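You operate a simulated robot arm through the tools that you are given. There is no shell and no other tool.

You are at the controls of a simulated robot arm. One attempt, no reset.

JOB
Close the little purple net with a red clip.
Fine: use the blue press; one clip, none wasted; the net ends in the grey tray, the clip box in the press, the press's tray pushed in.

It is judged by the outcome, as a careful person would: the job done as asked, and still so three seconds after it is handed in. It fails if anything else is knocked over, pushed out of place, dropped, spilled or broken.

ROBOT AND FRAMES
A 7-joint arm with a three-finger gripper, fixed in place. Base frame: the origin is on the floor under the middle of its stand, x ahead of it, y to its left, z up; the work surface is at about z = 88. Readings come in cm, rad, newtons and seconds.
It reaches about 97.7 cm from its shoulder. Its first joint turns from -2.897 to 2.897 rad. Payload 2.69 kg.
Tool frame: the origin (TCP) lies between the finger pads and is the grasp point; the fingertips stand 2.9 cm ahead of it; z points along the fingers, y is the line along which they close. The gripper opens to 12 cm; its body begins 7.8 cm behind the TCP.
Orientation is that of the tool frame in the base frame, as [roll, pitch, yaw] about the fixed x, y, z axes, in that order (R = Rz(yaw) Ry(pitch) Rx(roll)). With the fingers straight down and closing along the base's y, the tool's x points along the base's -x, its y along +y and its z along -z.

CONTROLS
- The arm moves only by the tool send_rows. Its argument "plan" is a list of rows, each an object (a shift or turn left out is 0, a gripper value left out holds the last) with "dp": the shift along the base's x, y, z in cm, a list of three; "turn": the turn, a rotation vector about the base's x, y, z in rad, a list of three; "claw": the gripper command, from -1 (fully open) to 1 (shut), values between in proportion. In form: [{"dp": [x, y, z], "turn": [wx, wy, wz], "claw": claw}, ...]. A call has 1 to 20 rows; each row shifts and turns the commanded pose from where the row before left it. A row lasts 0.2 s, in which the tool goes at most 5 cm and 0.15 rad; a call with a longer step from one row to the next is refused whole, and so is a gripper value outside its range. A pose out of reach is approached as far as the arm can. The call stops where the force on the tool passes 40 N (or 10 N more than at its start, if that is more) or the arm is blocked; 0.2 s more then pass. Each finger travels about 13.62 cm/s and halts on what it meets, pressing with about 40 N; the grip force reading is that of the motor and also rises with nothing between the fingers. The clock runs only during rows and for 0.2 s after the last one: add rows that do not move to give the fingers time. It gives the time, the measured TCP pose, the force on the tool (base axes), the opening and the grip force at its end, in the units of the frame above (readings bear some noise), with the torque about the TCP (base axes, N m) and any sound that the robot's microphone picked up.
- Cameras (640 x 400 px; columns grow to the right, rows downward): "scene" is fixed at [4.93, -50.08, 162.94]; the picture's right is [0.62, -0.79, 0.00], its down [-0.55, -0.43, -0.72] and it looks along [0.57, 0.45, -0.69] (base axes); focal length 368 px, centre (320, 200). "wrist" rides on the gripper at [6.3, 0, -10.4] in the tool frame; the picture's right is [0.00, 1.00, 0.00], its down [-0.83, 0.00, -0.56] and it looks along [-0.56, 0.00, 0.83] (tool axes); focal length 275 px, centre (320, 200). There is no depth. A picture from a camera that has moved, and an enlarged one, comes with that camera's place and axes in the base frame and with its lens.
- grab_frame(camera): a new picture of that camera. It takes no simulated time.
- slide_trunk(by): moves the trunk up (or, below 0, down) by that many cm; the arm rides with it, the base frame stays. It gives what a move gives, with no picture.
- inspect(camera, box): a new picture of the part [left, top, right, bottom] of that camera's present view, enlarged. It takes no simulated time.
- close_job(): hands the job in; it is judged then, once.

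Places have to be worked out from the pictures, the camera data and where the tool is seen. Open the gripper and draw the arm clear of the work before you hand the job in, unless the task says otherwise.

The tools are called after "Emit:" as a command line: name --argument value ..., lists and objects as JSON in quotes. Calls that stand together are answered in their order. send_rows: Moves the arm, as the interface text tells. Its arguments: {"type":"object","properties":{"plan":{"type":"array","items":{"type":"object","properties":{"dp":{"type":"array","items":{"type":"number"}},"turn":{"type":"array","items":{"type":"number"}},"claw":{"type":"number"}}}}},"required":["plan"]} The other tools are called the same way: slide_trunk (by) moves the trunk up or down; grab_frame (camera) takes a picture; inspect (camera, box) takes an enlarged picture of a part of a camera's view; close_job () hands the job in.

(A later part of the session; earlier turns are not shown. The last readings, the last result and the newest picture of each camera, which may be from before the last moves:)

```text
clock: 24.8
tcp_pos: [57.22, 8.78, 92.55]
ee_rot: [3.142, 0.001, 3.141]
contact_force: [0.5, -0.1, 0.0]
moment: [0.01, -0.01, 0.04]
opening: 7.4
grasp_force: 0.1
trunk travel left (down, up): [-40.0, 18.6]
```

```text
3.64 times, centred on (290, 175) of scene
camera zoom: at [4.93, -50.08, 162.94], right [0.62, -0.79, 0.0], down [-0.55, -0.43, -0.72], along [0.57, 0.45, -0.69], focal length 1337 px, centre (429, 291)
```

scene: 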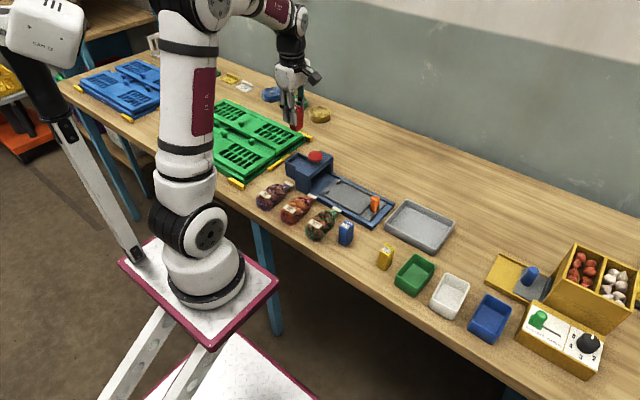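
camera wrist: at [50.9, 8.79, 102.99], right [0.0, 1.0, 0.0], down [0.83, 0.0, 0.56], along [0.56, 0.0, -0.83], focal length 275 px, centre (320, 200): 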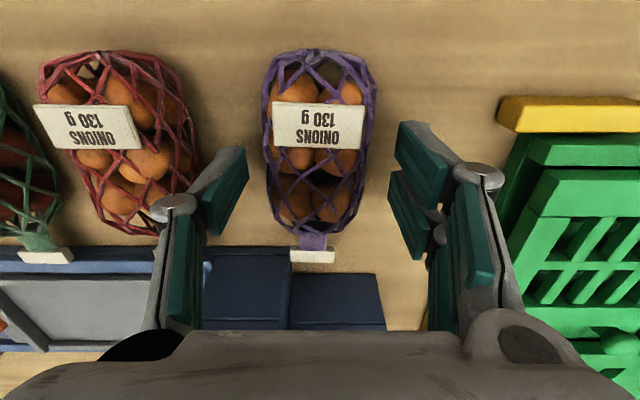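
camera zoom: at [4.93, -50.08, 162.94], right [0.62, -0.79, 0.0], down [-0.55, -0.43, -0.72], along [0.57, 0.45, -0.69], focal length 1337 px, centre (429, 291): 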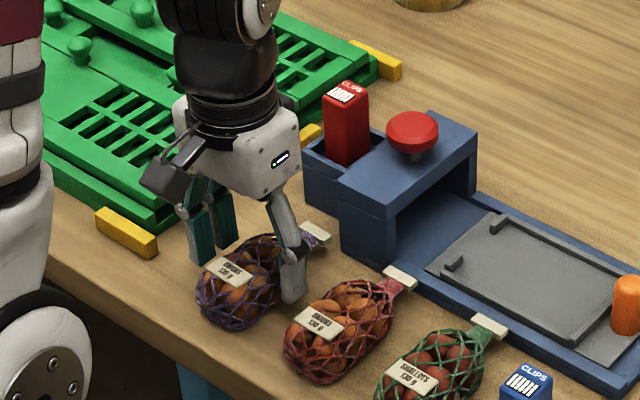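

The fingers are either side of the purple net with the neighbour net clear. I close gently in stages.

Emit:
send_rows --plan '[{"claw": 0.05}, {"claw": 0.15}, {"claw": 0.25}, {"claw": 0.25}, {"claw": 0.25}]'

Emit:
grab_frame --camera "wrist"

Emit:
inspect --camera "scene" --box '[250, 160, 330, 220]'

```text
clock: 26.0
tcp_pos: [57.23, 8.86, 92.59]
ee_rot: [3.14, 0.0, 3.14]
contact_force: [-1.1, -0.9, 1.9]
moment: [-0.01, 0.02, -0.04]
opening: 4.83
grasp_force: 39.7
trunk travel left (down, up): [-40.0, 18.6]
```

```text
taken
camera wrist: at [50.9, 8.79, 103.01], right [0.0, 1.0, 0.0], down [0.83, 0.0, 0.56], along [0.56, 0.0, -0.83], focal length 275 px, centre (320, 200)
```

wrist: 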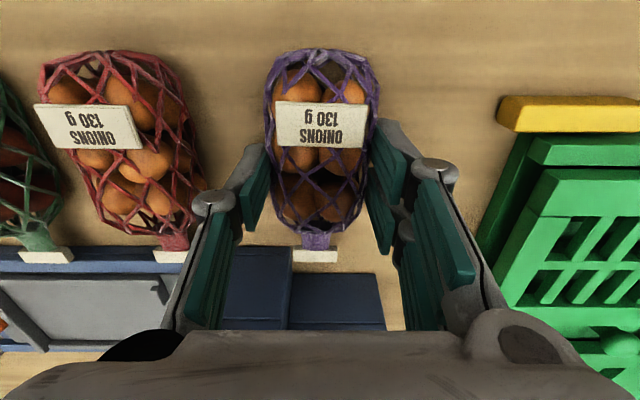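

```text
6.67 times, centred on (290, 190) of scene
camera zoom: at [4.93, -50.08, 162.94], right [0.62, -0.79, 0.0], down [-0.55, -0.43, -0.72], along [0.57, 0.45, -0.69], focal length 2452 px, centre (520, 267)
```

zoom: 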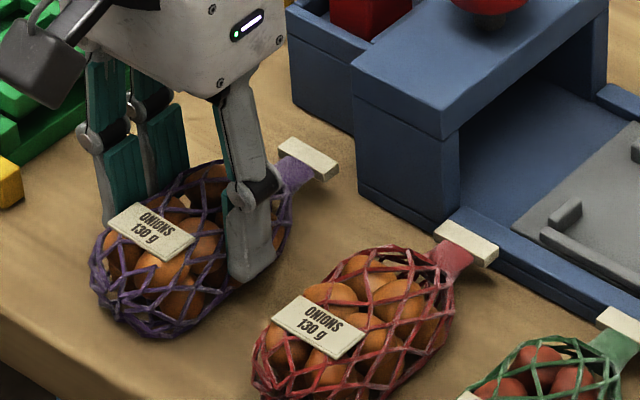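

The net is held at 4.83 cm opening. I lift it gently first and check that it hangs level before carrying it.

Emit:
send_rows --plan '[{"dp": [0, 0, 0.5]}, {"dp": [0, 0, 1]}, {"dp": [0, 0, 1.5]}, {"dp": [0, 0, 2]}, {"dp": [0, 0, 0]}]'

Emit:
grab_frame --camera "wrist"

Emit:
inspect --camera "scene" --box '[240, 120, 340, 220]'

```text
clock: 27.2
tcp_pos: [57.2, 8.91, 97.62]
ee_rot: [3.141, -0.001, -3.141]
contact_force: [0.0, 0.3, -1.1]
moment: [0.0, 0.02, 0.0]
opening: 4.81
grasp_force: 40.4
trunk travel left (down, up): [-40.0, 18.6]
```

```text
taken
camera wrist: at [50.79, 8.89, 107.95], right [0.0, 1.0, 0.0], down [0.83, 0.0, 0.56], along [0.56, 0.0, -0.83], focal length 275 px, centre (320, 200)
```

wrist: 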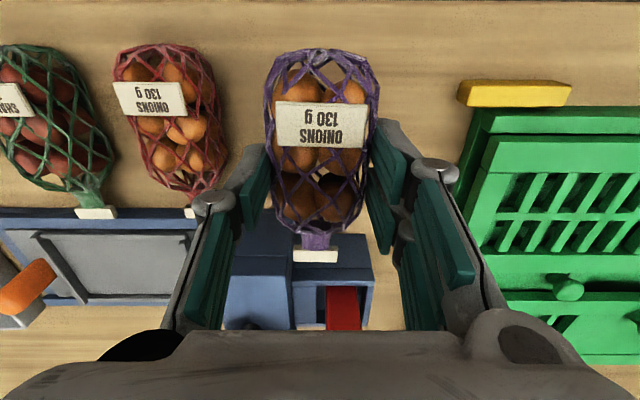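

```text
4.00 times, centred on (290, 170) of scene
camera zoom: at [4.93, -50.08, 162.94], right [0.62, -0.79, 0.0], down [-0.55, -0.43, -0.72], along [0.57, 0.45, -0.69], focal length 1471 px, centre (440, 320)
```

zoom: 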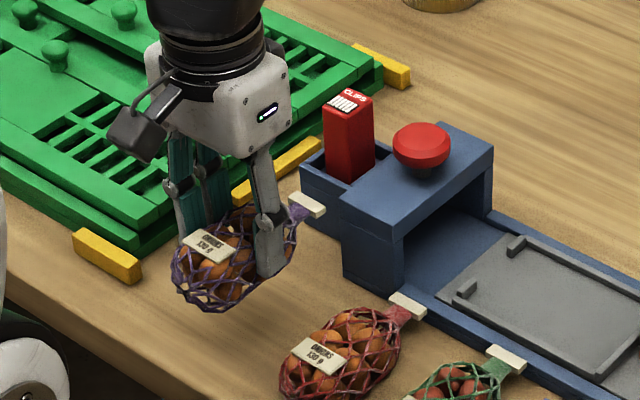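

The net hangs level in the grip, with the neck about 5.8 cm ahead of the TCP. I lift to z≈108 and carry it over the tray while turning +90°, so the neck points towards the press head.

Emit:
send_rows --plan '[{"dp": [0, 0, 3]}, {"dp": [0, 0, 3.5]}, {"dp": [0, 0, 3.9]}, {"dp": [1.24, -1.605, 0], "turn": [0, 0, 0.1428]}, {"dp": [1.24, -1.605, 0], "turn": [0, 0, 0.1428]}, {"dp": [1.24, -1.605, 0], "turn": [0, 0, 0.1428]}, {"dp": [1.24, -1.605, 0], "turn": [0, 0, 0.1428]}, {"dp": [1.24, -1.605, 0], "turn": [0, 0, 0.1428]}, {"dp": [1.24, -1.605, 0], "turn": [0, 0, 0.1428]}, {"dp": [1.24, -1.605, 0], "turn": [0, 0, 0.1428]}, {"dp": [1.24, -1.605, 0], "turn": [0, 0, 0.1428]}, {"dp": [1.24, -1.605, 0], "turn": [0, 0, 0.1428]}, {"dp": [1.24, -1.605, 0], "turn": [0, 0, 0.1428]}, {"dp": [1.24, -1.6, 0], "turn": [0, 0, 0.1428]}, {"dp": [0, 0, 0]}]'

Emit:
grab_frame --camera "wrist"

Emit:
grab_frame --camera "scene"

```text
clock: 30.4
tcp_pos: [71.06, -8.74, 107.91]
ee_rot: [3.14, -0.001, -1.57]
contact_force: [-0.5, 0.1, -1.1]
moment: [0.01, -0.02, -0.01]
opening: 4.82
grasp_force: 39.6
trunk travel left (down, up): [-40.0, 18.6]
```

```text
taken
camera wrist: at [71.0, -15.13, 118.2], right [-1.0, -0.01, 0.0], down [0.0, 0.83, 0.56], along [0.0, 0.56, -0.83], focal length 275 px, centre (320, 200)
```

wrist: 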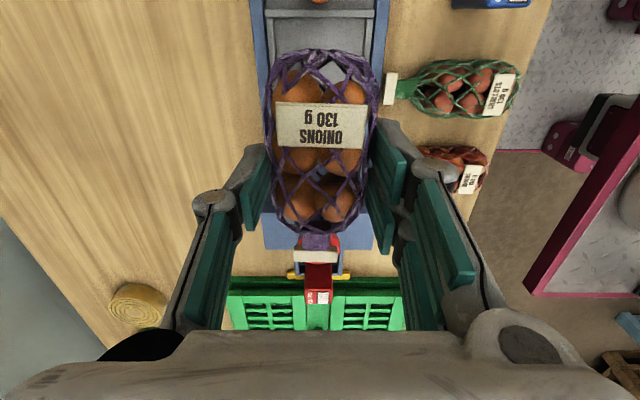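

```text
taken
```

scene: 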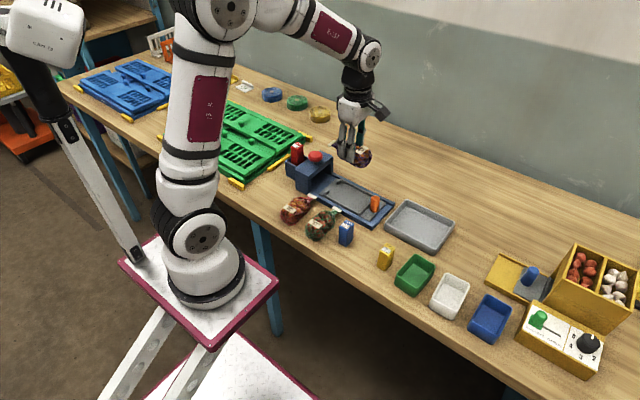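

The net is over the tray with neck toward +y and TCP at (71.0, −8.74). I descend to just above the cradle and check the alignment.

Emit:
send_rows --plan '[{"dp": [-0.05, 0, -3]}, {"dp": [0, 0, -3]}, {"dp": [0, 0, -3]}, {"dp": [0, 0, -2.4]}, {"dp": [0, 0, -1]}, {"dp": [0, 0, 0]}]'

Emit:
inspect --camera "wrist" --box '[200, 20, 440, 300]'

Emit:
inspect --camera "scene" --box '[300, 120, 410, 230]'

```text
clock: 31.8
tcp_pos: [70.83, -8.69, 95.53]
ee_rot: [3.141, -0.001, -1.571]
contact_force: [-0.5, -0.4, -1.6]
moment: [0.01, 0.01, -0.01]
opening: 4.84
grasp_force: 40.1
trunk travel left (down, up): [-40.0, 18.6]
```

```text
1.43 times, centred on (320, 160) of wrist
camera zoom: at [70.86, -15.09, 105.87], right [-1.0, 0.0, 0.0], down [0.0, 0.83, 0.56], along [0.0, 0.56, -0.83], focal length 393 px, centre (320, 257)
```

zoom: 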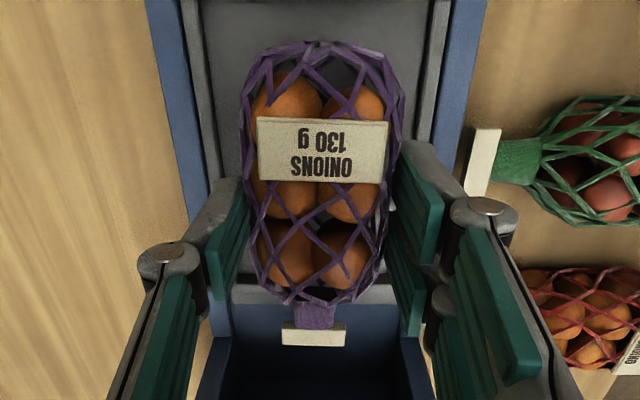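

```text
3.64 times, centred on (355, 175) of scene
camera zoom: at [4.93, -50.08, 162.94], right [0.62, -0.79, 0.0], down [-0.55, -0.43, -0.72], along [0.57, 0.45, -0.69], focal length 1337 px, centre (193, 291)
```

zoom: 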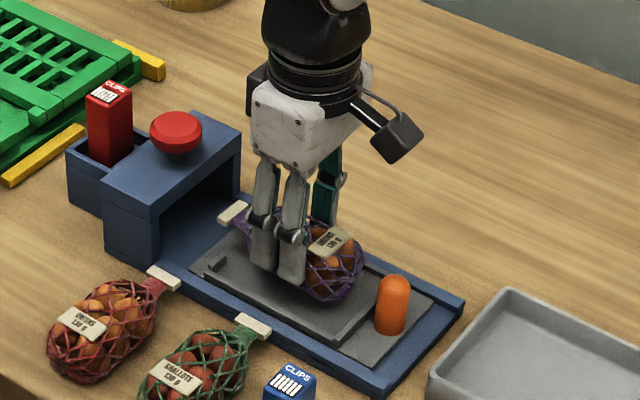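

Lateral alignment in the cradle is good. I lower in small steps until the net rests on the tray.

Emit:
send_rows --plan '[{"dp": [0.05, 0, -0.6]}, {"dp": [0, 0, -0.5]}, {"dp": [0, 0, -0.3]}, {"dp": [0, 0, 0]}]'

Emit:
inspect --camera "scene" --box '[310, 160, 400, 230]'

```text
clock: 32.8
tcp_pos: [70.81, -8.88, 94.32]
ee_rot: [-3.14, 0.0, -1.571]
contact_force: [-2.2, 0.7, 13.2]
moment: [-0.09, 0.21, -0.03]
opening: 4.81
grasp_force: 40.2
trunk travel left (down, up): [-40.0, 18.6]
```

```text
5.71 times, centred on (355, 195) of scene
camera zoom: at [4.93, -50.08, 162.94], right [0.62, -0.79, 0.0], down [-0.55, -0.43, -0.72], along [0.57, 0.45, -0.69], focal length 2101 px, centre (120, 229)
```

zoom: 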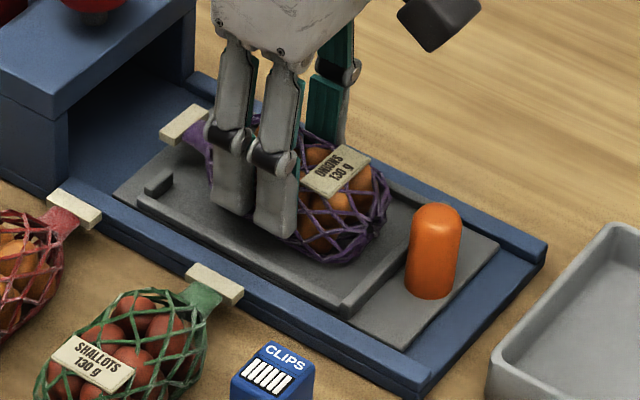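

Contact reads 13 N at z=94.3: the net rests on the tray plate. I check the neck against the posts before releasing.

Emit:
inspect --camera "wrist" --box '[240, 40, 400, 300]'

Emit:
inspect --camera "scene" --box '[320, 170, 370, 210]'

```text
1.54 times, centred on (320, 170) of wrist
camera zoom: at [70.9, -15.13, 104.62], right [-1.0, 0.0, 0.0], down [0.0, 0.83, 0.56], along [0.0, 0.56, -0.83], focal length 424 px, centre (320, 246)
```

zoom: 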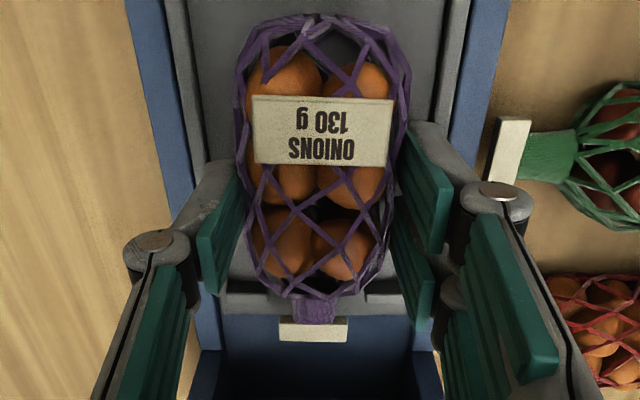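

```text
10.00 times, centred on (345, 190) of scene
camera zoom: at [4.93, -50.08, 162.94], right [0.62, -0.79, 0.0], down [-0.55, -0.43, -0.72], along [0.57, 0.45, -0.69], focal length 3677 px, centre (70, 300)
```

zoom: 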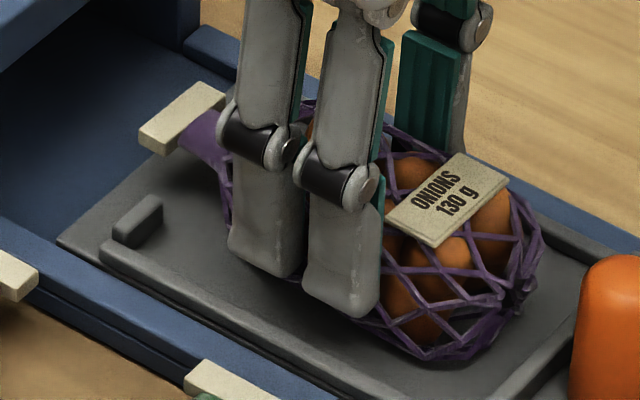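

The neck lies between the two posts (neck y −3.7…−2.5, posts centred at −3.05). I ease off the downward push, open a little, and rise straight up.

Emit:
send_rows --plan '[{"dp": [0, 0, 0.1]}, {"dp": [0, 0, 0], "claw": 0.1}, {"dp": [0, 0, 0], "claw": -0.05}, {"dp": [0, 0, 0]}]'

Emit:
inspect --camera "wrist" --box '[240, 40, 400, 300]'

Emit:
inspect --camera "scene" --box '[310, 160, 400, 230]'

```text
clock: 33.8
tcp_pos: [70.91, -8.76, 94.22]
ee_rot: [3.141, 0.0, -1.572]
contact_force: [-0.4, 0.5, 0.4]
moment: [-0.02, -0.01, 0.0]
opening: 6.3
grasp_force: 0.0
trunk travel left (down, up): [-40.0, 18.6]
```

```text
1.54 times, centred on (320, 170) of wrist
camera zoom: at [70.92, -15.14, 104.57], right [-1.0, 0.0, 0.0], down [0.0, 0.83, 0.56], along [0.0, 0.56, -0.83], focal length 424 px, centre (320, 246)
```

zoom: 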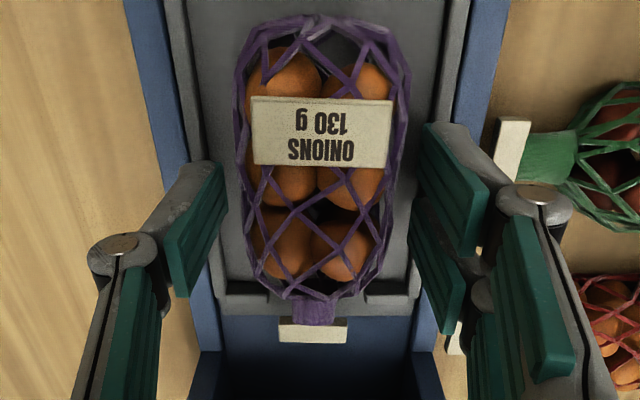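

```text
5.71 times, centred on (355, 195) of scene
camera zoom: at [4.93, -50.08, 162.94], right [0.62, -0.79, 0.0], down [-0.55, -0.43, -0.72], along [0.57, 0.45, -0.69], focal length 2101 px, centre (120, 229)
```

zoom: 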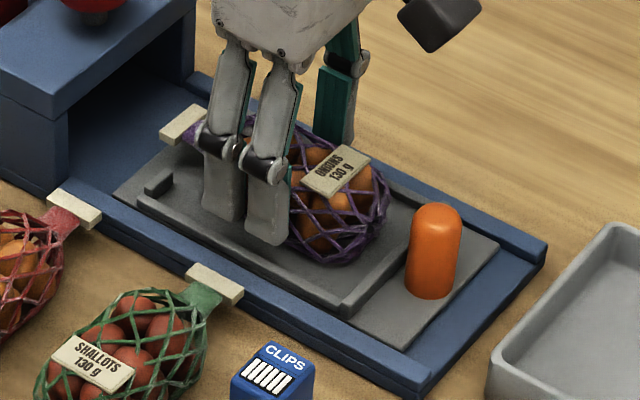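

Released; the net sits in the cradle. I rise straight up and then back along −y to look at the handle.

Emit:
send_rows --plan '[{"dp": [0, 0, 1.5]}, {"dp": [0, 0, 2.5]}, {"dp": [0, 0, 3.5]}, {"dp": [0, 0, 3.5]}, {"dp": [0, -2, 0]}, {"dp": [0, -3, 0]}, {"dp": [0, -3.2, 0]}, {"dp": [0, 0, 0]}]'

Emit:
grab_frame --camera "wrist"

Emit:
inspect --camera "scene" --box '[310, 150, 400, 230]'

```text
clock: 35.6
tcp_pos: [70.77, -17.18, 105.4]
ee_rot: [-3.141, 0.0, -1.572]
contact_force: [0.7, -0.1, 0.5]
moment: [-0.02, 0.04, 0.0]
opening: 6.31
grasp_force: 0.0
trunk travel left (down, up): [-40.0, 18.6]
```

```text
taken
camera wrist: at [70.79, -23.53, 115.67], right [-1.0, 0.0, 0.0], down [0.0, 0.83, 0.56], along [0.0, 0.56, -0.83], focal length 275 px, centre (320, 200)
```

wrist: 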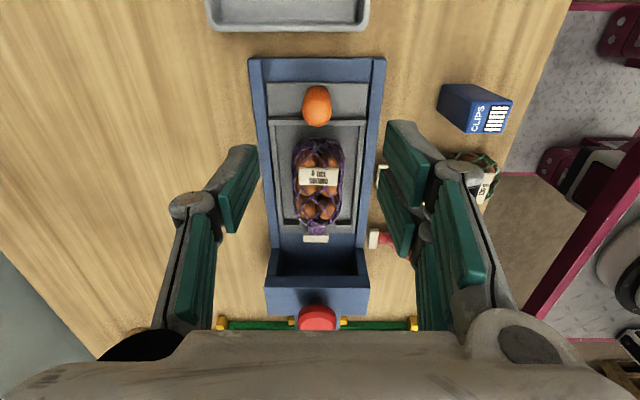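

```text
5.00 times, centred on (355, 190) of scene
camera zoom: at [4.93, -50.08, 162.94], right [0.62, -0.79, 0.0], down [-0.55, -0.43, -0.72], along [0.57, 0.45, -0.69], focal length 1839 px, centre (145, 250)
```

zoom: 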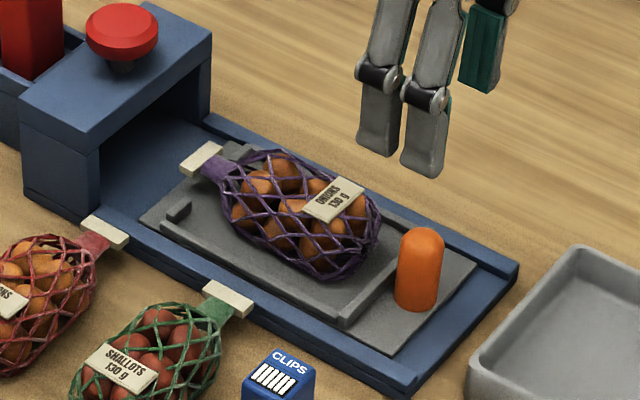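

Emit:
inspect --camera "wrist" --box '[240, 50, 400, 330]'

Emit:
inspect --camera "wrist" --box '[260, 70, 380, 150]'

```text
1.43 times, centred on (320, 190) of wrist
camera zoom: at [70.79, -23.53, 115.67], right [-1.0, 0.0, 0.0], down [0.0, 0.83, 0.56], along [0.0, 0.56, -0.83], focal length 393 px, centre (320, 214)
```

zoom: 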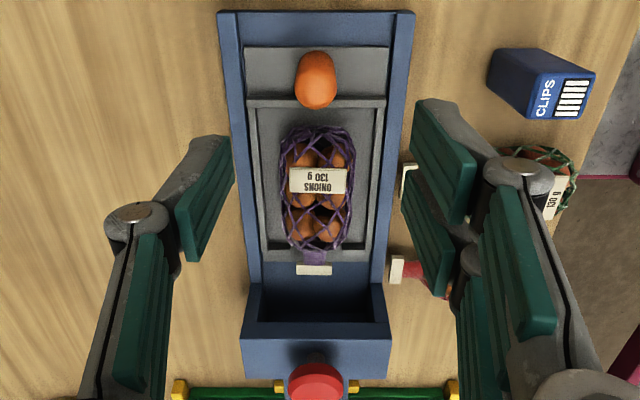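

```text
5.00 times, centred on (320, 110) of wrist
camera zoom: at [70.79, -23.53, 115.67], right [-1.0, 0.0, 0.0], down [0.0, 0.83, 0.56], along [0.0, 0.56, -0.83], focal length 1376 px, centre (320, 650)
```

zoom: 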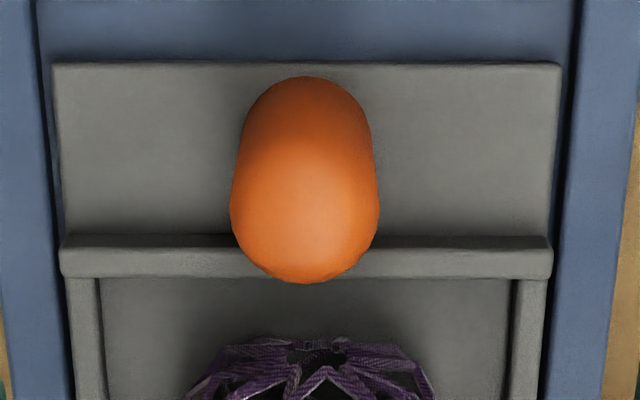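

Handle centre works out at (71.02, −17.15), radius about 1.15, top z≈95.2. I descend over it with the fingers either side (tips kept above the cradle rails) and grip it.

Emit:
send_rows --plan '[{"dp": [0.2, 0.05, -3]}, {"dp": [0, 0, -3]}, {"dp": [0, 0, -3]}, {"dp": [0, 0, -2]}, {"dp": [0, 0, 0]}]'

Emit:
grab_frame --camera "wrist"

Emit:
inspect --camera "scene" --box '[310, 150, 400, 230]'

```text
clock: 36.8
tcp_pos: [70.97, -17.25, 94.19]
ee_rot: [-3.141, 0.001, -1.57]
contact_force: [-0.3, 0.6, 0.1]
moment: [-0.02, 0.0, 0.0]
opening: 6.33
grasp_force: 0.1
trunk travel left (down, up): [-40.0, 18.6]
```

```text
taken
camera wrist: at [71.01, -23.49, 104.55], right [-1.0, 0.0, 0.0], down [0.0, 0.83, 0.56], along [0.0, 0.56, -0.83], focal length 275 px, centre (320, 200)
```

wrist: 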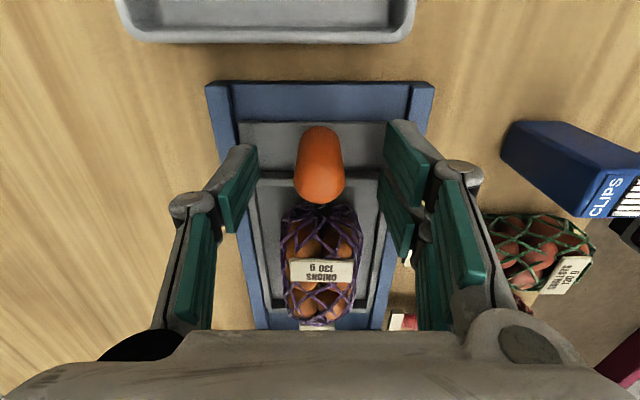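

```text
5.00 times, centred on (355, 190) of scene
camera zoom: at [4.93, -50.08, 162.94], right [0.62, -0.79, 0.0], down [-0.55, -0.43, -0.72], along [0.57, 0.45, -0.69], focal length 1839 px, centre (145, 250)
```

zoom: 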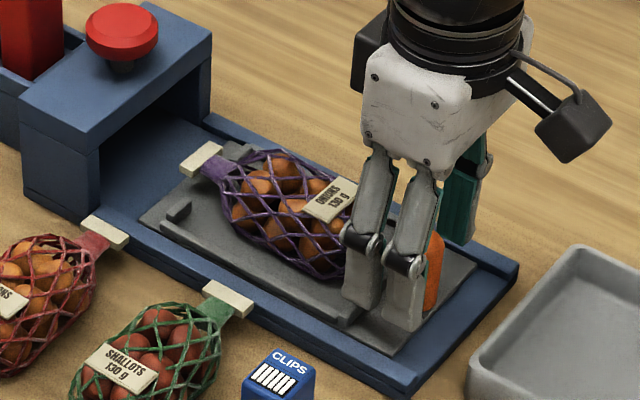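

The handle is between the fingers and the net end stays about 1 cm clear. I close on the handle.

Emit:
send_rows --plan '[{"claw": 0.3}, {"claw": 0.7}, {"claw": 0.7}, {"claw": 0.7}]'

Emit:
grab_frame --camera "wrist"

```text
clock: 37.8
tcp_pos: [70.94, -17.13, 94.24]
ee_rot: [3.14, 0.0, -1.571]
contact_force: [4.9, 0.1, -0.4]
moment: [-0.04, -0.15, 0.01]
opening: 2.28
grasp_force: 45.1
trunk travel left (down, up): [-40.0, 18.6]
```

```text
taken
camera wrist: at [71.05, -23.5, 104.57], right [-1.0, 0.0, 0.0], down [0.0, 0.83, 0.56], along [0.0, 0.56, -0.83], focal length 275 px, centre (320, 200)
```

wrist: 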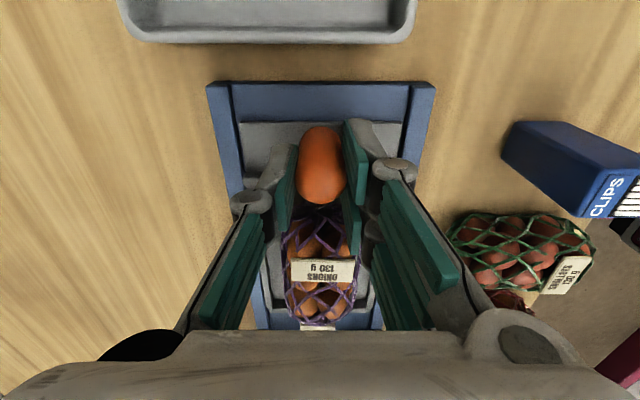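

Handle gripped (2.28 cm, small side force). I slide the tray in gently along +y and watch the force.

Emit:
send_rows --plan '[{"dp": [0, 0.3, 0]}, {"dp": [0, 0.5, 0]}, {"dp": [0, 0.5, 0]}, {"dp": [0, 0.5, 0]}, {"dp": [0, 0.3, 0]}, {"dp": [0, 0, 0]}]'

Emit:
grab_frame --camera "wrist"

Emit:
inspect --camera "scene" --box '[290, 130, 400, 230]'

```text
clock: 39.2
tcp_pos: [70.99, -15.0, 94.17]
ee_rot: [3.139, 0.0, -1.571]
contact_force: [-0.1, 0.7, -13.1]
moment: [-0.25, -0.05, -0.01]
opening: 2.26
grasp_force: 45.2
trunk travel left (down, up): [-40.0, 18.6]
```

```text
taken
camera wrist: at [71.1, -21.25, 104.57], right [-1.0, -0.01, 0.0], down [0.0, 0.83, 0.56], along [0.0, 0.56, -0.83], focal length 275 px, centre (320, 200)
```

wrist: 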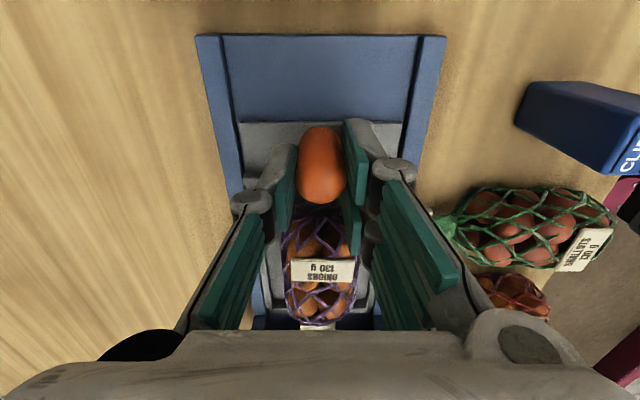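

```text
4.00 times, centred on (345, 180) of scene
camera zoom: at [4.93, -50.08, 162.94], right [0.62, -0.79, 0.0], down [-0.55, -0.43, -0.72], along [0.57, 0.45, -0.69], focal length 1471 px, centre (220, 280)
```

zoom: 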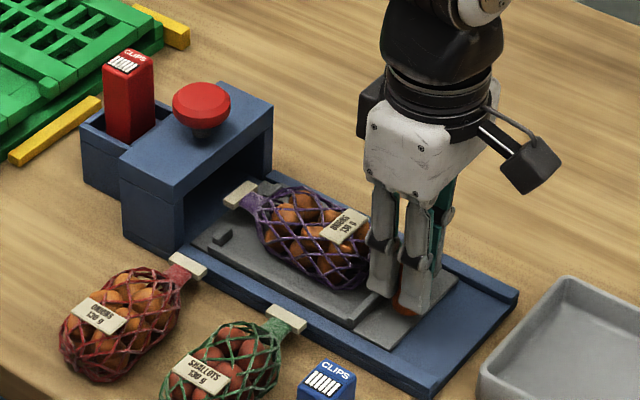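

The tray slides freely with the net riding along. I continue inward another 3.5 cm.

Emit:
send_rows --plan '[{"dp": [0, 0.5, -0.05]}, {"dp": [0, 0.5, 0]}, {"dp": [0, 0.5, 0]}, {"dp": [0, 0.5, 0]}, {"dp": [0, 0.5, 0]}, {"dp": [0, 0.5, 0]}, {"dp": [0, 0.5, 0]}, {"dp": [0, 0, 0]}]'

Emit:
inspect --camera "scene" --box '[290, 130, 400, 230]'

```text
clock: 41.0
tcp_pos: [71.04, -11.57, 94.24]
ee_rot: [-3.141, -0.001, -1.57]
contact_force: [3.5, 1.0, -10.3]
moment: [-0.06, -0.05, 0.03]
opening: 2.25
grasp_force: 44.4
trunk travel left (down, up): [-40.0, 18.6]
```

```text
4.00 times, centred on (345, 180) of scene
camera zoom: at [4.93, -50.08, 162.94], right [0.62, -0.79, 0.0], down [-0.55, -0.43, -0.72], along [0.57, 0.45, -0.69], focal length 1471 px, centre (220, 280)
```

zoom: 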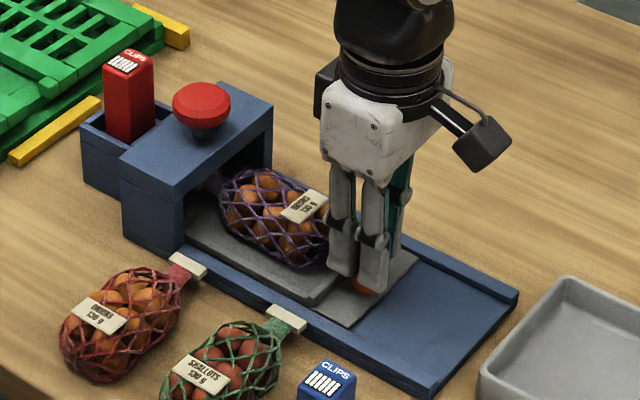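

Travel so far is 5.6 cm with low force. I continue in small steps until the tray meets its stop.

Emit:
send_rows --plan '[{"dp": [0, 0.3, -0.03]}, {"dp": [0, 0.3, 0]}, {"dp": [0, 0.3, 0]}, {"dp": [0, 0.3, 0]}, {"dp": [0, 0.3, 0]}, {"dp": [0, 0.3, 0]}, {"dp": [0, 0.3, 0]}, {"dp": [0, 0.3, 0]}, {"dp": [0, 0, 0]}]'

Emit:
inspect --camera "scene" --box '[290, 130, 400, 230]'

Emit:
grab_frame --camera "wrist"

```text
clock: 42.3
tcp_pos: [71.0, -10.58, 94.07]
ee_rot: [-3.141, -0.008, -1.577]
contact_force: [-0.1, -11.2, -3.3]
moment: [-0.26, -0.01, -0.04]
opening: 2.25
grasp_force: 45.3
trunk travel left (down, up): [-40.0, 18.6]
stopped in row 6: the force on the tool passed its limit at 43 N (the readings are from after the stop); the commanded pose is now the measured one
```

```text
4.00 times, centred on (345, 180) of scene
camera zoom: at [4.93, -50.08, 162.94], right [0.62, -0.79, 0.0], down [-0.55, -0.43, -0.72], along [0.57, 0.45, -0.69], focal length 1471 px, centre (220, 280)
```

zoom: 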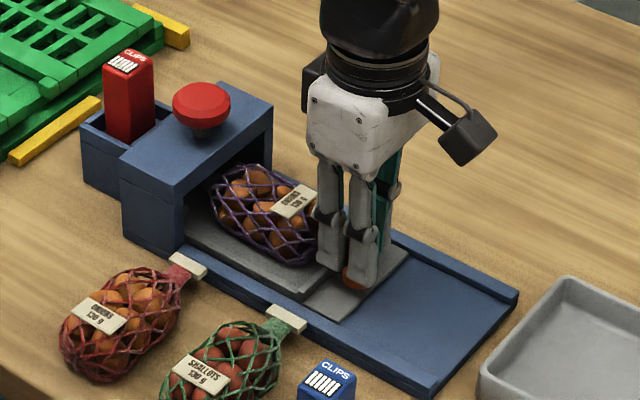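

```text
taken
camera wrist: at [70.99, -16.86, 104.63], right [-1.0, 0.0, 0.0], down [0.0, 0.84, 0.55], along [0.0, 0.55, -0.84], focal length 275 px, centre (320, 200)
```

wrist: 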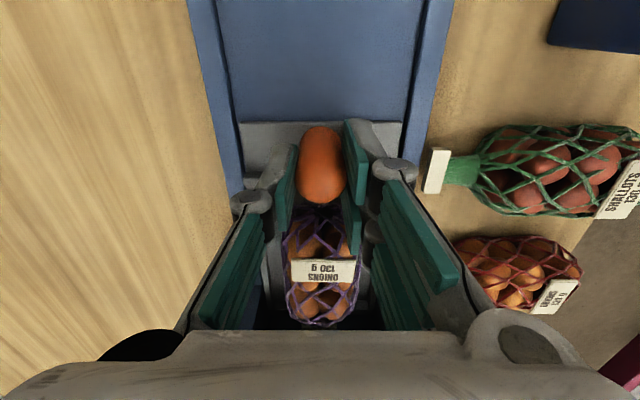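

The tray hit a hard stop after 6.6 cm of travel, putting the neck under the red button (y≈3.5–3.9), and the net has not shifted on the tray. I release the handle and rise straight up.

Emit:
send_rows --plan '[{"claw": 0.4}, {"claw": 0.0}, {"claw": 0.0}, {"dp": [0, 0, 1]}, {"dp": [0, 0, 2.5]}, {"dp": [0, 0, 3.5]}, {"dp": [0, 0, 4]}, {"dp": [0, 0, 3]}, {"dp": [0, 0, 0]}]'

Emit:
grab_frame --camera "wrist"

Emit:
inspect --camera "scene" --box '[280, 130, 390, 230]'

```text
clock: 44.3
tcp_pos: [70.88, -10.53, 108.18]
ee_rot: [-3.139, -0.007, -1.576]
contact_force: [0.2, -0.4, 0.8]
moment: [-0.02, 0.03, 0.03]
opening: 5.99
grasp_force: 0.2
trunk travel left (down, up): [-40.0, 18.6]
```

```text
taken
camera wrist: at [70.9, -16.71, 118.62], right [-1.0, 0.0, 0.0], down [0.0, 0.83, 0.55], along [0.0, 0.55, -0.83], focal length 275 px, centre (320, 200)
```

wrist: 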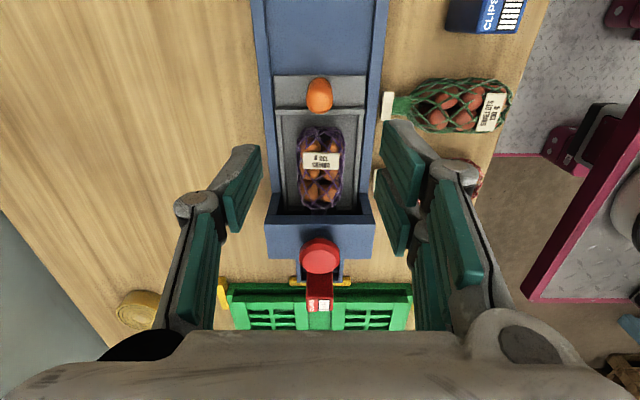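

```text
4.00 times, centred on (335, 180) of scene
camera zoom: at [4.93, -50.08, 162.94], right [0.62, -0.79, 0.0], down [-0.55, -0.43, -0.72], along [0.57, 0.45, -0.69], focal length 1471 px, centre (260, 280)
```

zoom: 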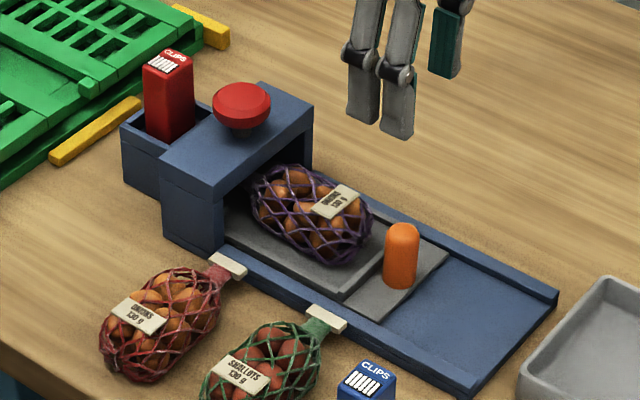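

Emit:
inspect --camera "wrist" --box '[250, 180, 390, 320]'

Emit:
inspect --camera "scene" --box '[310, 140, 380, 210]'

```text
2.86 times, centred on (320, 250) of wrist
camera zoom: at [70.9, -16.71, 118.62], right [-1.0, 0.0, 0.0], down [0.0, 0.83, 0.55], along [0.0, 0.55, -0.83], focal length 786 px, centre (320, 57)
```

zoom: 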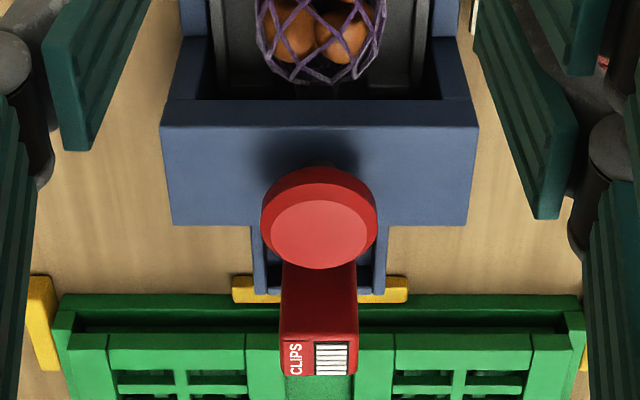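

```text
5.71 times, centred on (345, 175) of scene
camera zoom: at [4.93, -50.08, 162.94], right [0.62, -0.79, 0.0], down [-0.55, -0.43, -0.72], along [0.57, 0.45, -0.69], focal length 2101 px, centre (177, 343)
```

zoom: 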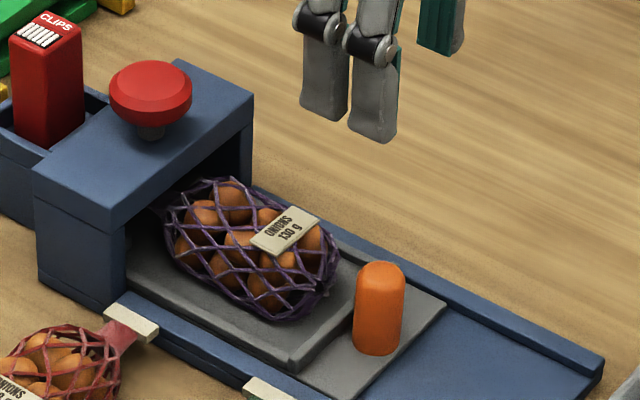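

Before spending the clip I want to see the neck inside the press head. I tilt the tool (still well above everything) so that the wrist camera looks along +y under the arch.

Emit:
send_rows --plan '[{"dp": [0, 0, 0], "turn": [0.12, 0, 0], "claw": -1}, {"dp": [0, 0, 0], "turn": [0.12, 0, 0]}, {"dp": [0, 0, 0], "turn": [0.12, 0, 0]}, {"dp": [0, 0, 0], "turn": [0.12, 0, 0]}, {"dp": [0, 0, 0], "turn": [0.12, 0, 0]}, {"dp": [0, 0, 0]}]'

Emit:
grab_frame --camera "wrist"

Emit:
grab_frame --camera "scene"

```text
clock: 45.7
tcp_pos: [70.87, -10.52, 108.18]
ee_rot: [3.14, 0.594, -1.577]
contact_force: [0.1, -0.5, 0.4]
moment: [-0.03, 0.0, -0.02]
opening: 11.99
grasp_force: 0.0
trunk travel left (down, up): [-40.0, 18.6]
```

```text
taken
camera wrist: at [71.0, -21.49, 113.27], right [-1.0, 0.0, 0.0], down [0.0, 0.38, 0.93], along [0.0, 0.93, -0.38], focal length 275 px, centre (320, 200)
```

wrist: 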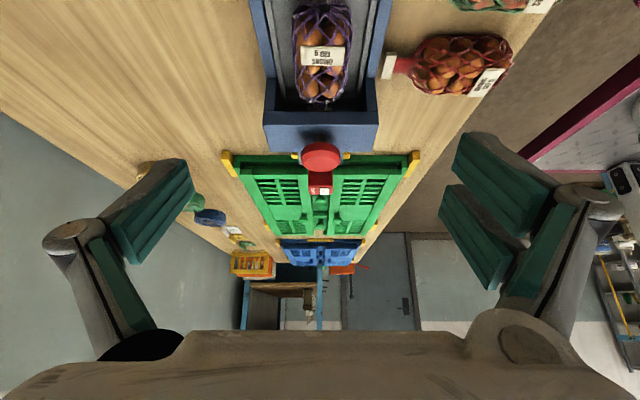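

```text
taken
```

scene: 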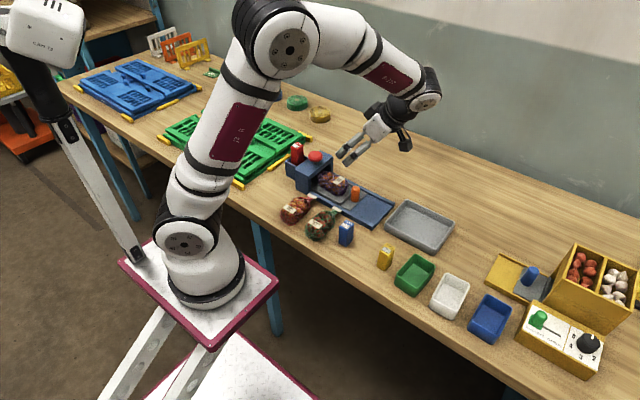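

Tilt works. I lower the camera a bit for a flatter view under the arch (fingertips stay above the net and away from the arch).

Emit:
send_rows --plan '[{"dp": [0, 0, -2]}, {"dp": [0, 0, -2]}, {"dp": [0, 0, -2]}, {"dp": [0, 0, -2]}, {"dp": [0, 0, -1.5]}, {"dp": [0, 0, 0]}]'

Emit:
grab_frame --camera "wrist"

Emit:
inspect --camera "wrist" --box '[250, 40, 390, 180]'

```text
clock: 47.1
tcp_pos: [70.89, -10.4, 98.86]
ee_rot: [3.14, 0.594, -1.578]
contact_force: [0.4, -0.3, 0.2]
moment: [-0.01, -0.02, 0.04]
opening: 11.98
grasp_force: 0.1
trunk travel left (down, up): [-40.0, 18.6]
```

```text
taken
camera wrist: at [70.88, -21.48, 103.8], right [-1.0, 0.0, 0.0], down [0.0, 0.38, 0.93], along [0.0, 0.93, -0.38], focal length 275 px, centre (320, 200)
```

wrist: 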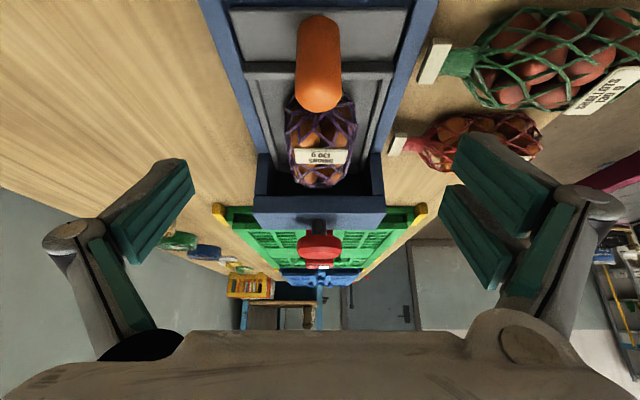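

```text
2.86 times, centred on (320, 110) of wrist
camera zoom: at [70.88, -21.48, 103.8], right [-1.0, 0.0, 0.0], down [0.0, 0.38, 0.93], along [0.0, 0.93, -0.38], focal length 786 px, centre (320, 457)
```

zoom: 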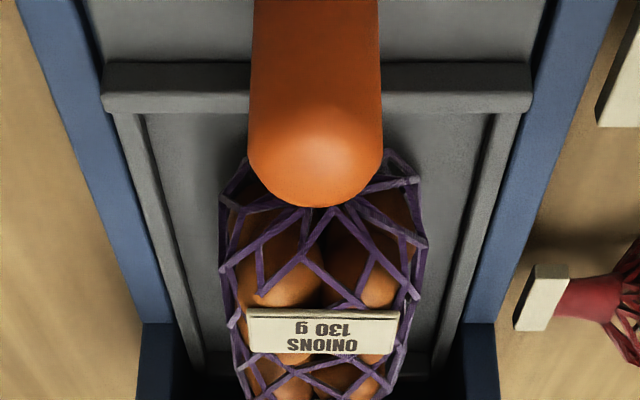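

Emit:
inspect --camera "wrist" --box '[250, 140, 390, 240]'

Emit:
inspect --camera "scene" --box '[310, 150, 350, 190]'

```text
4.00 times, centred on (320, 190) of wrist
camera zoom: at [70.88, -21.48, 103.8], right [-1.0, 0.0, 0.0], down [0.0, 0.38, 0.93], along [0.0, 0.93, -0.38], focal length 1101 px, centre (320, 240)
```

zoom: 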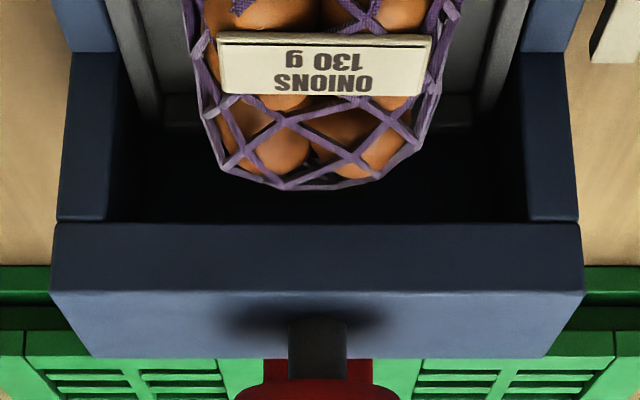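

```text
10.00 times, centred on (330, 170) of scene
camera zoom: at [4.93, -50.08, 162.94], right [0.62, -0.79, 0.0], down [-0.55, -0.43, -0.72], along [0.57, 0.45, -0.69], focal length 3677 px, centre (220, 500)
```

zoom: 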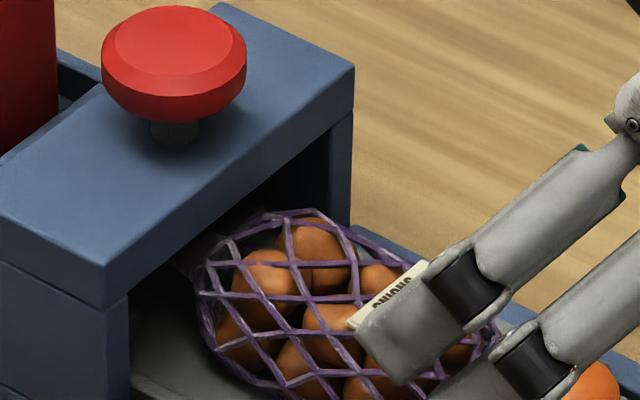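

The net body hides the neck from here, but the geometry agrees: neck centre ≈3.5, arch centre ≈4.0, posts flanking the neck. I go back up, straighten the tool, close the fingers and move above the button.

Emit:
send_rows --plan '[{"dp": [0, -0.5, 2.5]}, {"dp": [0, 0, 3.5]}, {"dp": [0, 0, 3.5]}, {"dp": [0, 0, 0], "turn": [-0.12, 0, 0]}, {"dp": [0, 0, 0], "turn": [-0.12, 0, 0]}, {"dp": [0, 0, 0], "turn": [-0.12, 0, 0], "claw": 1}, {"dp": [0, 0, 0], "turn": [-0.12, 0, 0]}, {"dp": [0, 0, 0], "turn": [-0.114, 0, 0]}, {"dp": [0.02, 3, 0]}, {"dp": [0.02, 3, 0]}, {"dp": [0.02, 3, 0]}, {"dp": [0.02, 3, 0]}, {"dp": [0.02, 2.8, 0]}, {"dp": [0, 0, 0]}]'

Emit:
grab_frame --camera "wrist"

Emit:
inspect --camera "scene" --box '[270, 80, 370, 200]'

```text
clock: 50.1
tcp_pos: [71.24, 3.97, 108.19]
ee_rot: [-3.14, 0.001, -1.576]
contact_force: [-1.0, -0.5, -0.3]
moment: [0.0, 0.01, 0.01]
opening: 0.01
grasp_force: 28.8
trunk travel left (down, up): [-40.0, 18.6]
```

```text
taken
camera wrist: at [71.13, -2.39, 118.55], right [-1.0, 0.0, 0.0], down [0.0, 0.83, 0.56], along [0.0, 0.56, -0.83], focal length 275 px, centre (320, 200)
```

wrist: 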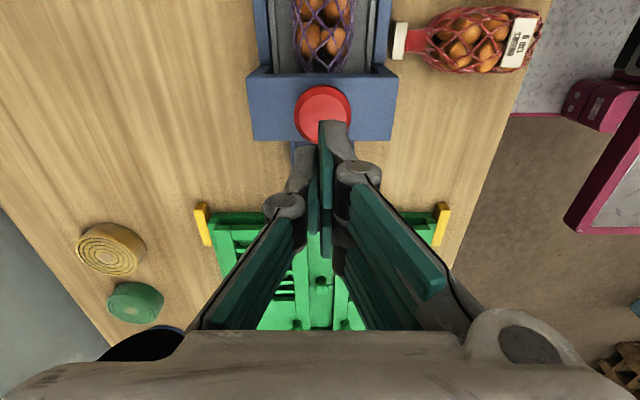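

```text
3.33 times, centred on (320, 140) of scene
camera zoom: at [4.93, -50.08, 162.94], right [0.62, -0.79, 0.0], down [-0.55, -0.43, -0.72], along [0.57, 0.45, -0.69], focal length 1226 px, centre (320, 400)
```

zoom: 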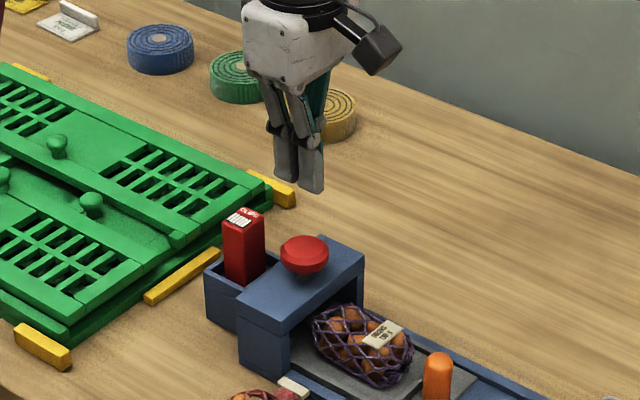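

Emit:
inspect --camera "wrist" --box '[240, 50, 400, 210]'

```text
2.50 times, centred on (320, 130) of wrist
camera zoom: at [71.13, -2.39, 118.55], right [-1.0, 0.0, 0.0], down [0.0, 0.83, 0.56], along [0.0, 0.56, -0.83], focal length 688 px, centre (320, 375)
```

zoom: 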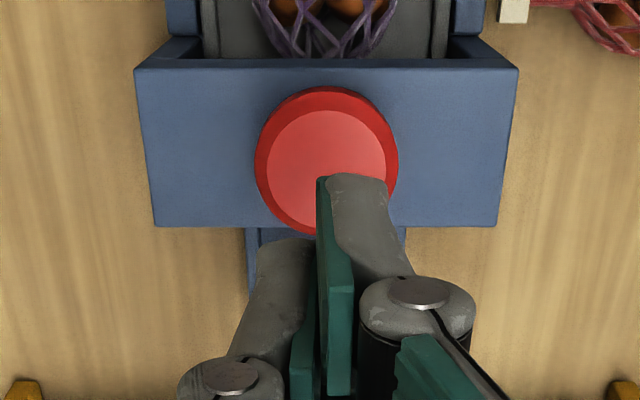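

The button centre reads (70.95, 3.65), right above the post line where the neck is. I align the closed fingertips over it and come down to just above its top (z≈99.1).

Emit:
send_rows --plan '[{"dp": [-0.2, -0.28, -1.5]}, {"dp": [0, 0, -2]}, {"dp": [0, 0, -1.4]}, {"dp": [0, 0, 0]}]'

Emit:
inspect --camera "scene" --box '[280, 110, 350, 190]'

Emit:
inspect --camera "wrist" --box '[240, 50, 400, 210]'

```text
clock: 51.1
tcp_pos: [70.96, 3.57, 103.32]
ee_rot: [-3.139, 0.0, -1.576]
contact_force: [0.0, -0.2, 0.3]
moment: [-0.01, 0.02, 0.0]
opening: 0.01
grasp_force: 28.4
trunk travel left (down, up): [-40.0, 18.6]
```

```text
5.00 times, centred on (315, 150) of scene
camera zoom: at [4.93, -50.08, 162.94], right [0.62, -0.79, 0.0], down [-0.55, -0.43, -0.72], along [0.57, 0.45, -0.69], focal length 1839 px, centre (345, 450)
```

zoom: 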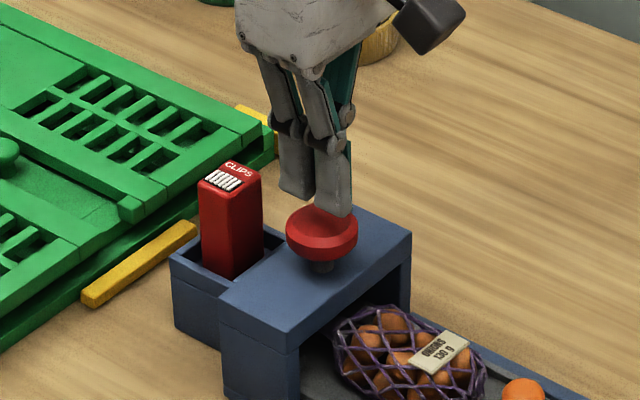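

```text
2.50 times, centred on (320, 130) of wrist
camera zoom: at [70.91, -2.66, 113.72], right [-1.0, 0.0, 0.0], down [0.0, 0.83, 0.56], along [0.0, 0.56, -0.83], focal length 688 px, centre (320, 375)
```

zoom: 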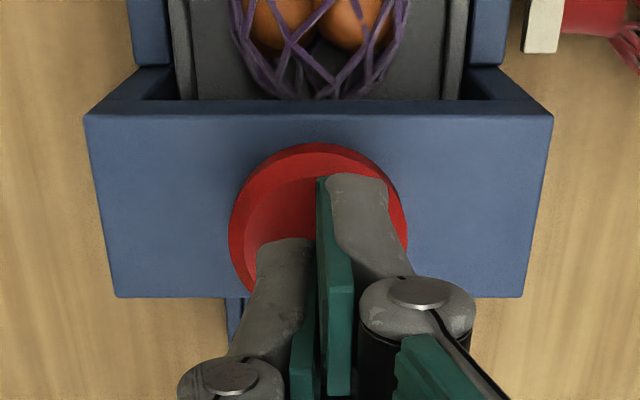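

Fingertips are centred over the button. I press straight down in small steps and listen for the click.

Emit:
send_rows --plan '[{"dp": [0, 0, -0.5]}, {"dp": [0, 0, -0.4]}, {"dp": [0, 0, -0.3]}, {"dp": [0, 0, -0.3]}, {"dp": [0, 0, -0.2]}, {"dp": [0, 0, -0.2]}, {"dp": [0, 0, 0]}]'

```text
clock: 52.7
tcp_pos: [70.96, 3.57, 101.42]
ee_rot: [-3.139, 0.0, -1.577]
contact_force: [-1.7, -0.6, 2.6]
moment: [0.04, 0.04, 0.01]
opening: 0.59
grasp_force: 28.9
trunk travel left (down, up): [-40.0, 18.6]
```

Contact is made with about 2.6 N at z=101.4. I keep pressing the same stroke.

Emit:
send_rows --plan '[{"dp": [0, 0, -0.2]}, {"dp": [0, 0, -0.2]}, {"dp": [0, 0, -0.2]}, {"dp": [0, 0, 0]}]'

Emit:
inspect --camera "scene" --box '[280, 110, 350, 190]'

```text
clock: 53.7
tcp_pos: [70.97, 3.69, 100.91]
ee_rot: [-3.14, -0.001, -1.577]
contact_force: [1.9, -1.8, 4.9]
moment: [-0.02, -0.08, 0.0]
opening: 0.57
grasp_force: 29.1
trunk travel left (down, up): [-40.0, 18.6]
```

```text
5.00 times, centred on (315, 150) of scene
camera zoom: at [4.93, -50.08, 162.94], right [0.62, -0.79, 0.0], down [-0.55, -0.43, -0.72], along [0.57, 0.45, -0.69], focal length 1839 px, centre (345, 450)
```

zoom: 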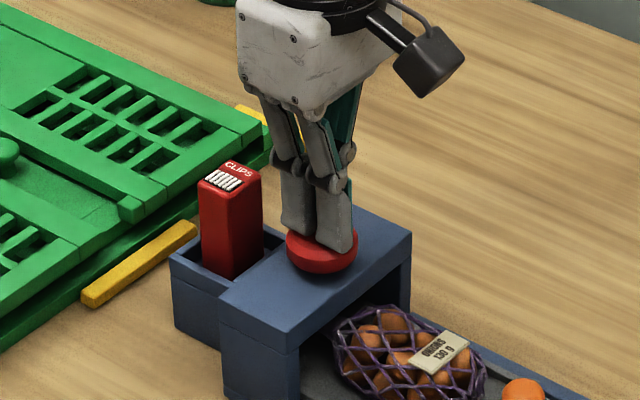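

The button is going down smoothly with no click yet; I continue the same stroke.

Emit:
send_rows --plan '[{"dp": [0, 0, -0.2]}, {"dp": [0, 0, -0.2]}, {"dp": [0, 0, 0]}]'

```text
clock: 54.5
tcp_pos: [70.78, 3.48, 100.52]
ee_rot: [-3.139, -0.001, -1.576]
contact_force: [1.5, -1.3, 7.0]
moment: [-0.03, -0.03, -0.01]
opening: 0.6
grasp_force: 28.4
trunk travel left (down, up): [-40.0, 18.6]
```

Emit:
send_rows --plan '[{"dp": [0, 0, -0.2]}, {"dp": [0, 0, -0.2]}, {"dp": [0, 0, 0]}]'

Emit:
inspect --camera "scene" --box '[280, 110, 350, 190]'

```text
clock: 55.3
tcp_pos: [70.95, 3.54, 100.08]
ee_rot: [-3.138, 0.001, -1.576]
contact_force: [-2.2, -2.2, 17.5]
moment: [-0.03, 0.09, -0.02]
opening: 0.62
grasp_force: 28.7
trunk travel left (down, up): [-40.0, 18.6]
heard: click
```

```text
5.00 times, centred on (315, 150) of scene
camera zoom: at [4.93, -50.08, 162.94], right [0.62, -0.79, 0.0], down [-0.55, -0.43, -0.72], along [0.57, 0.45, -0.69], focal length 1839 px, centre (345, 450)
```

zoom: 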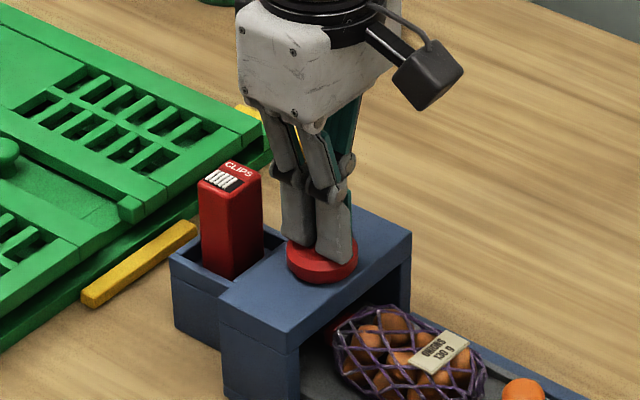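

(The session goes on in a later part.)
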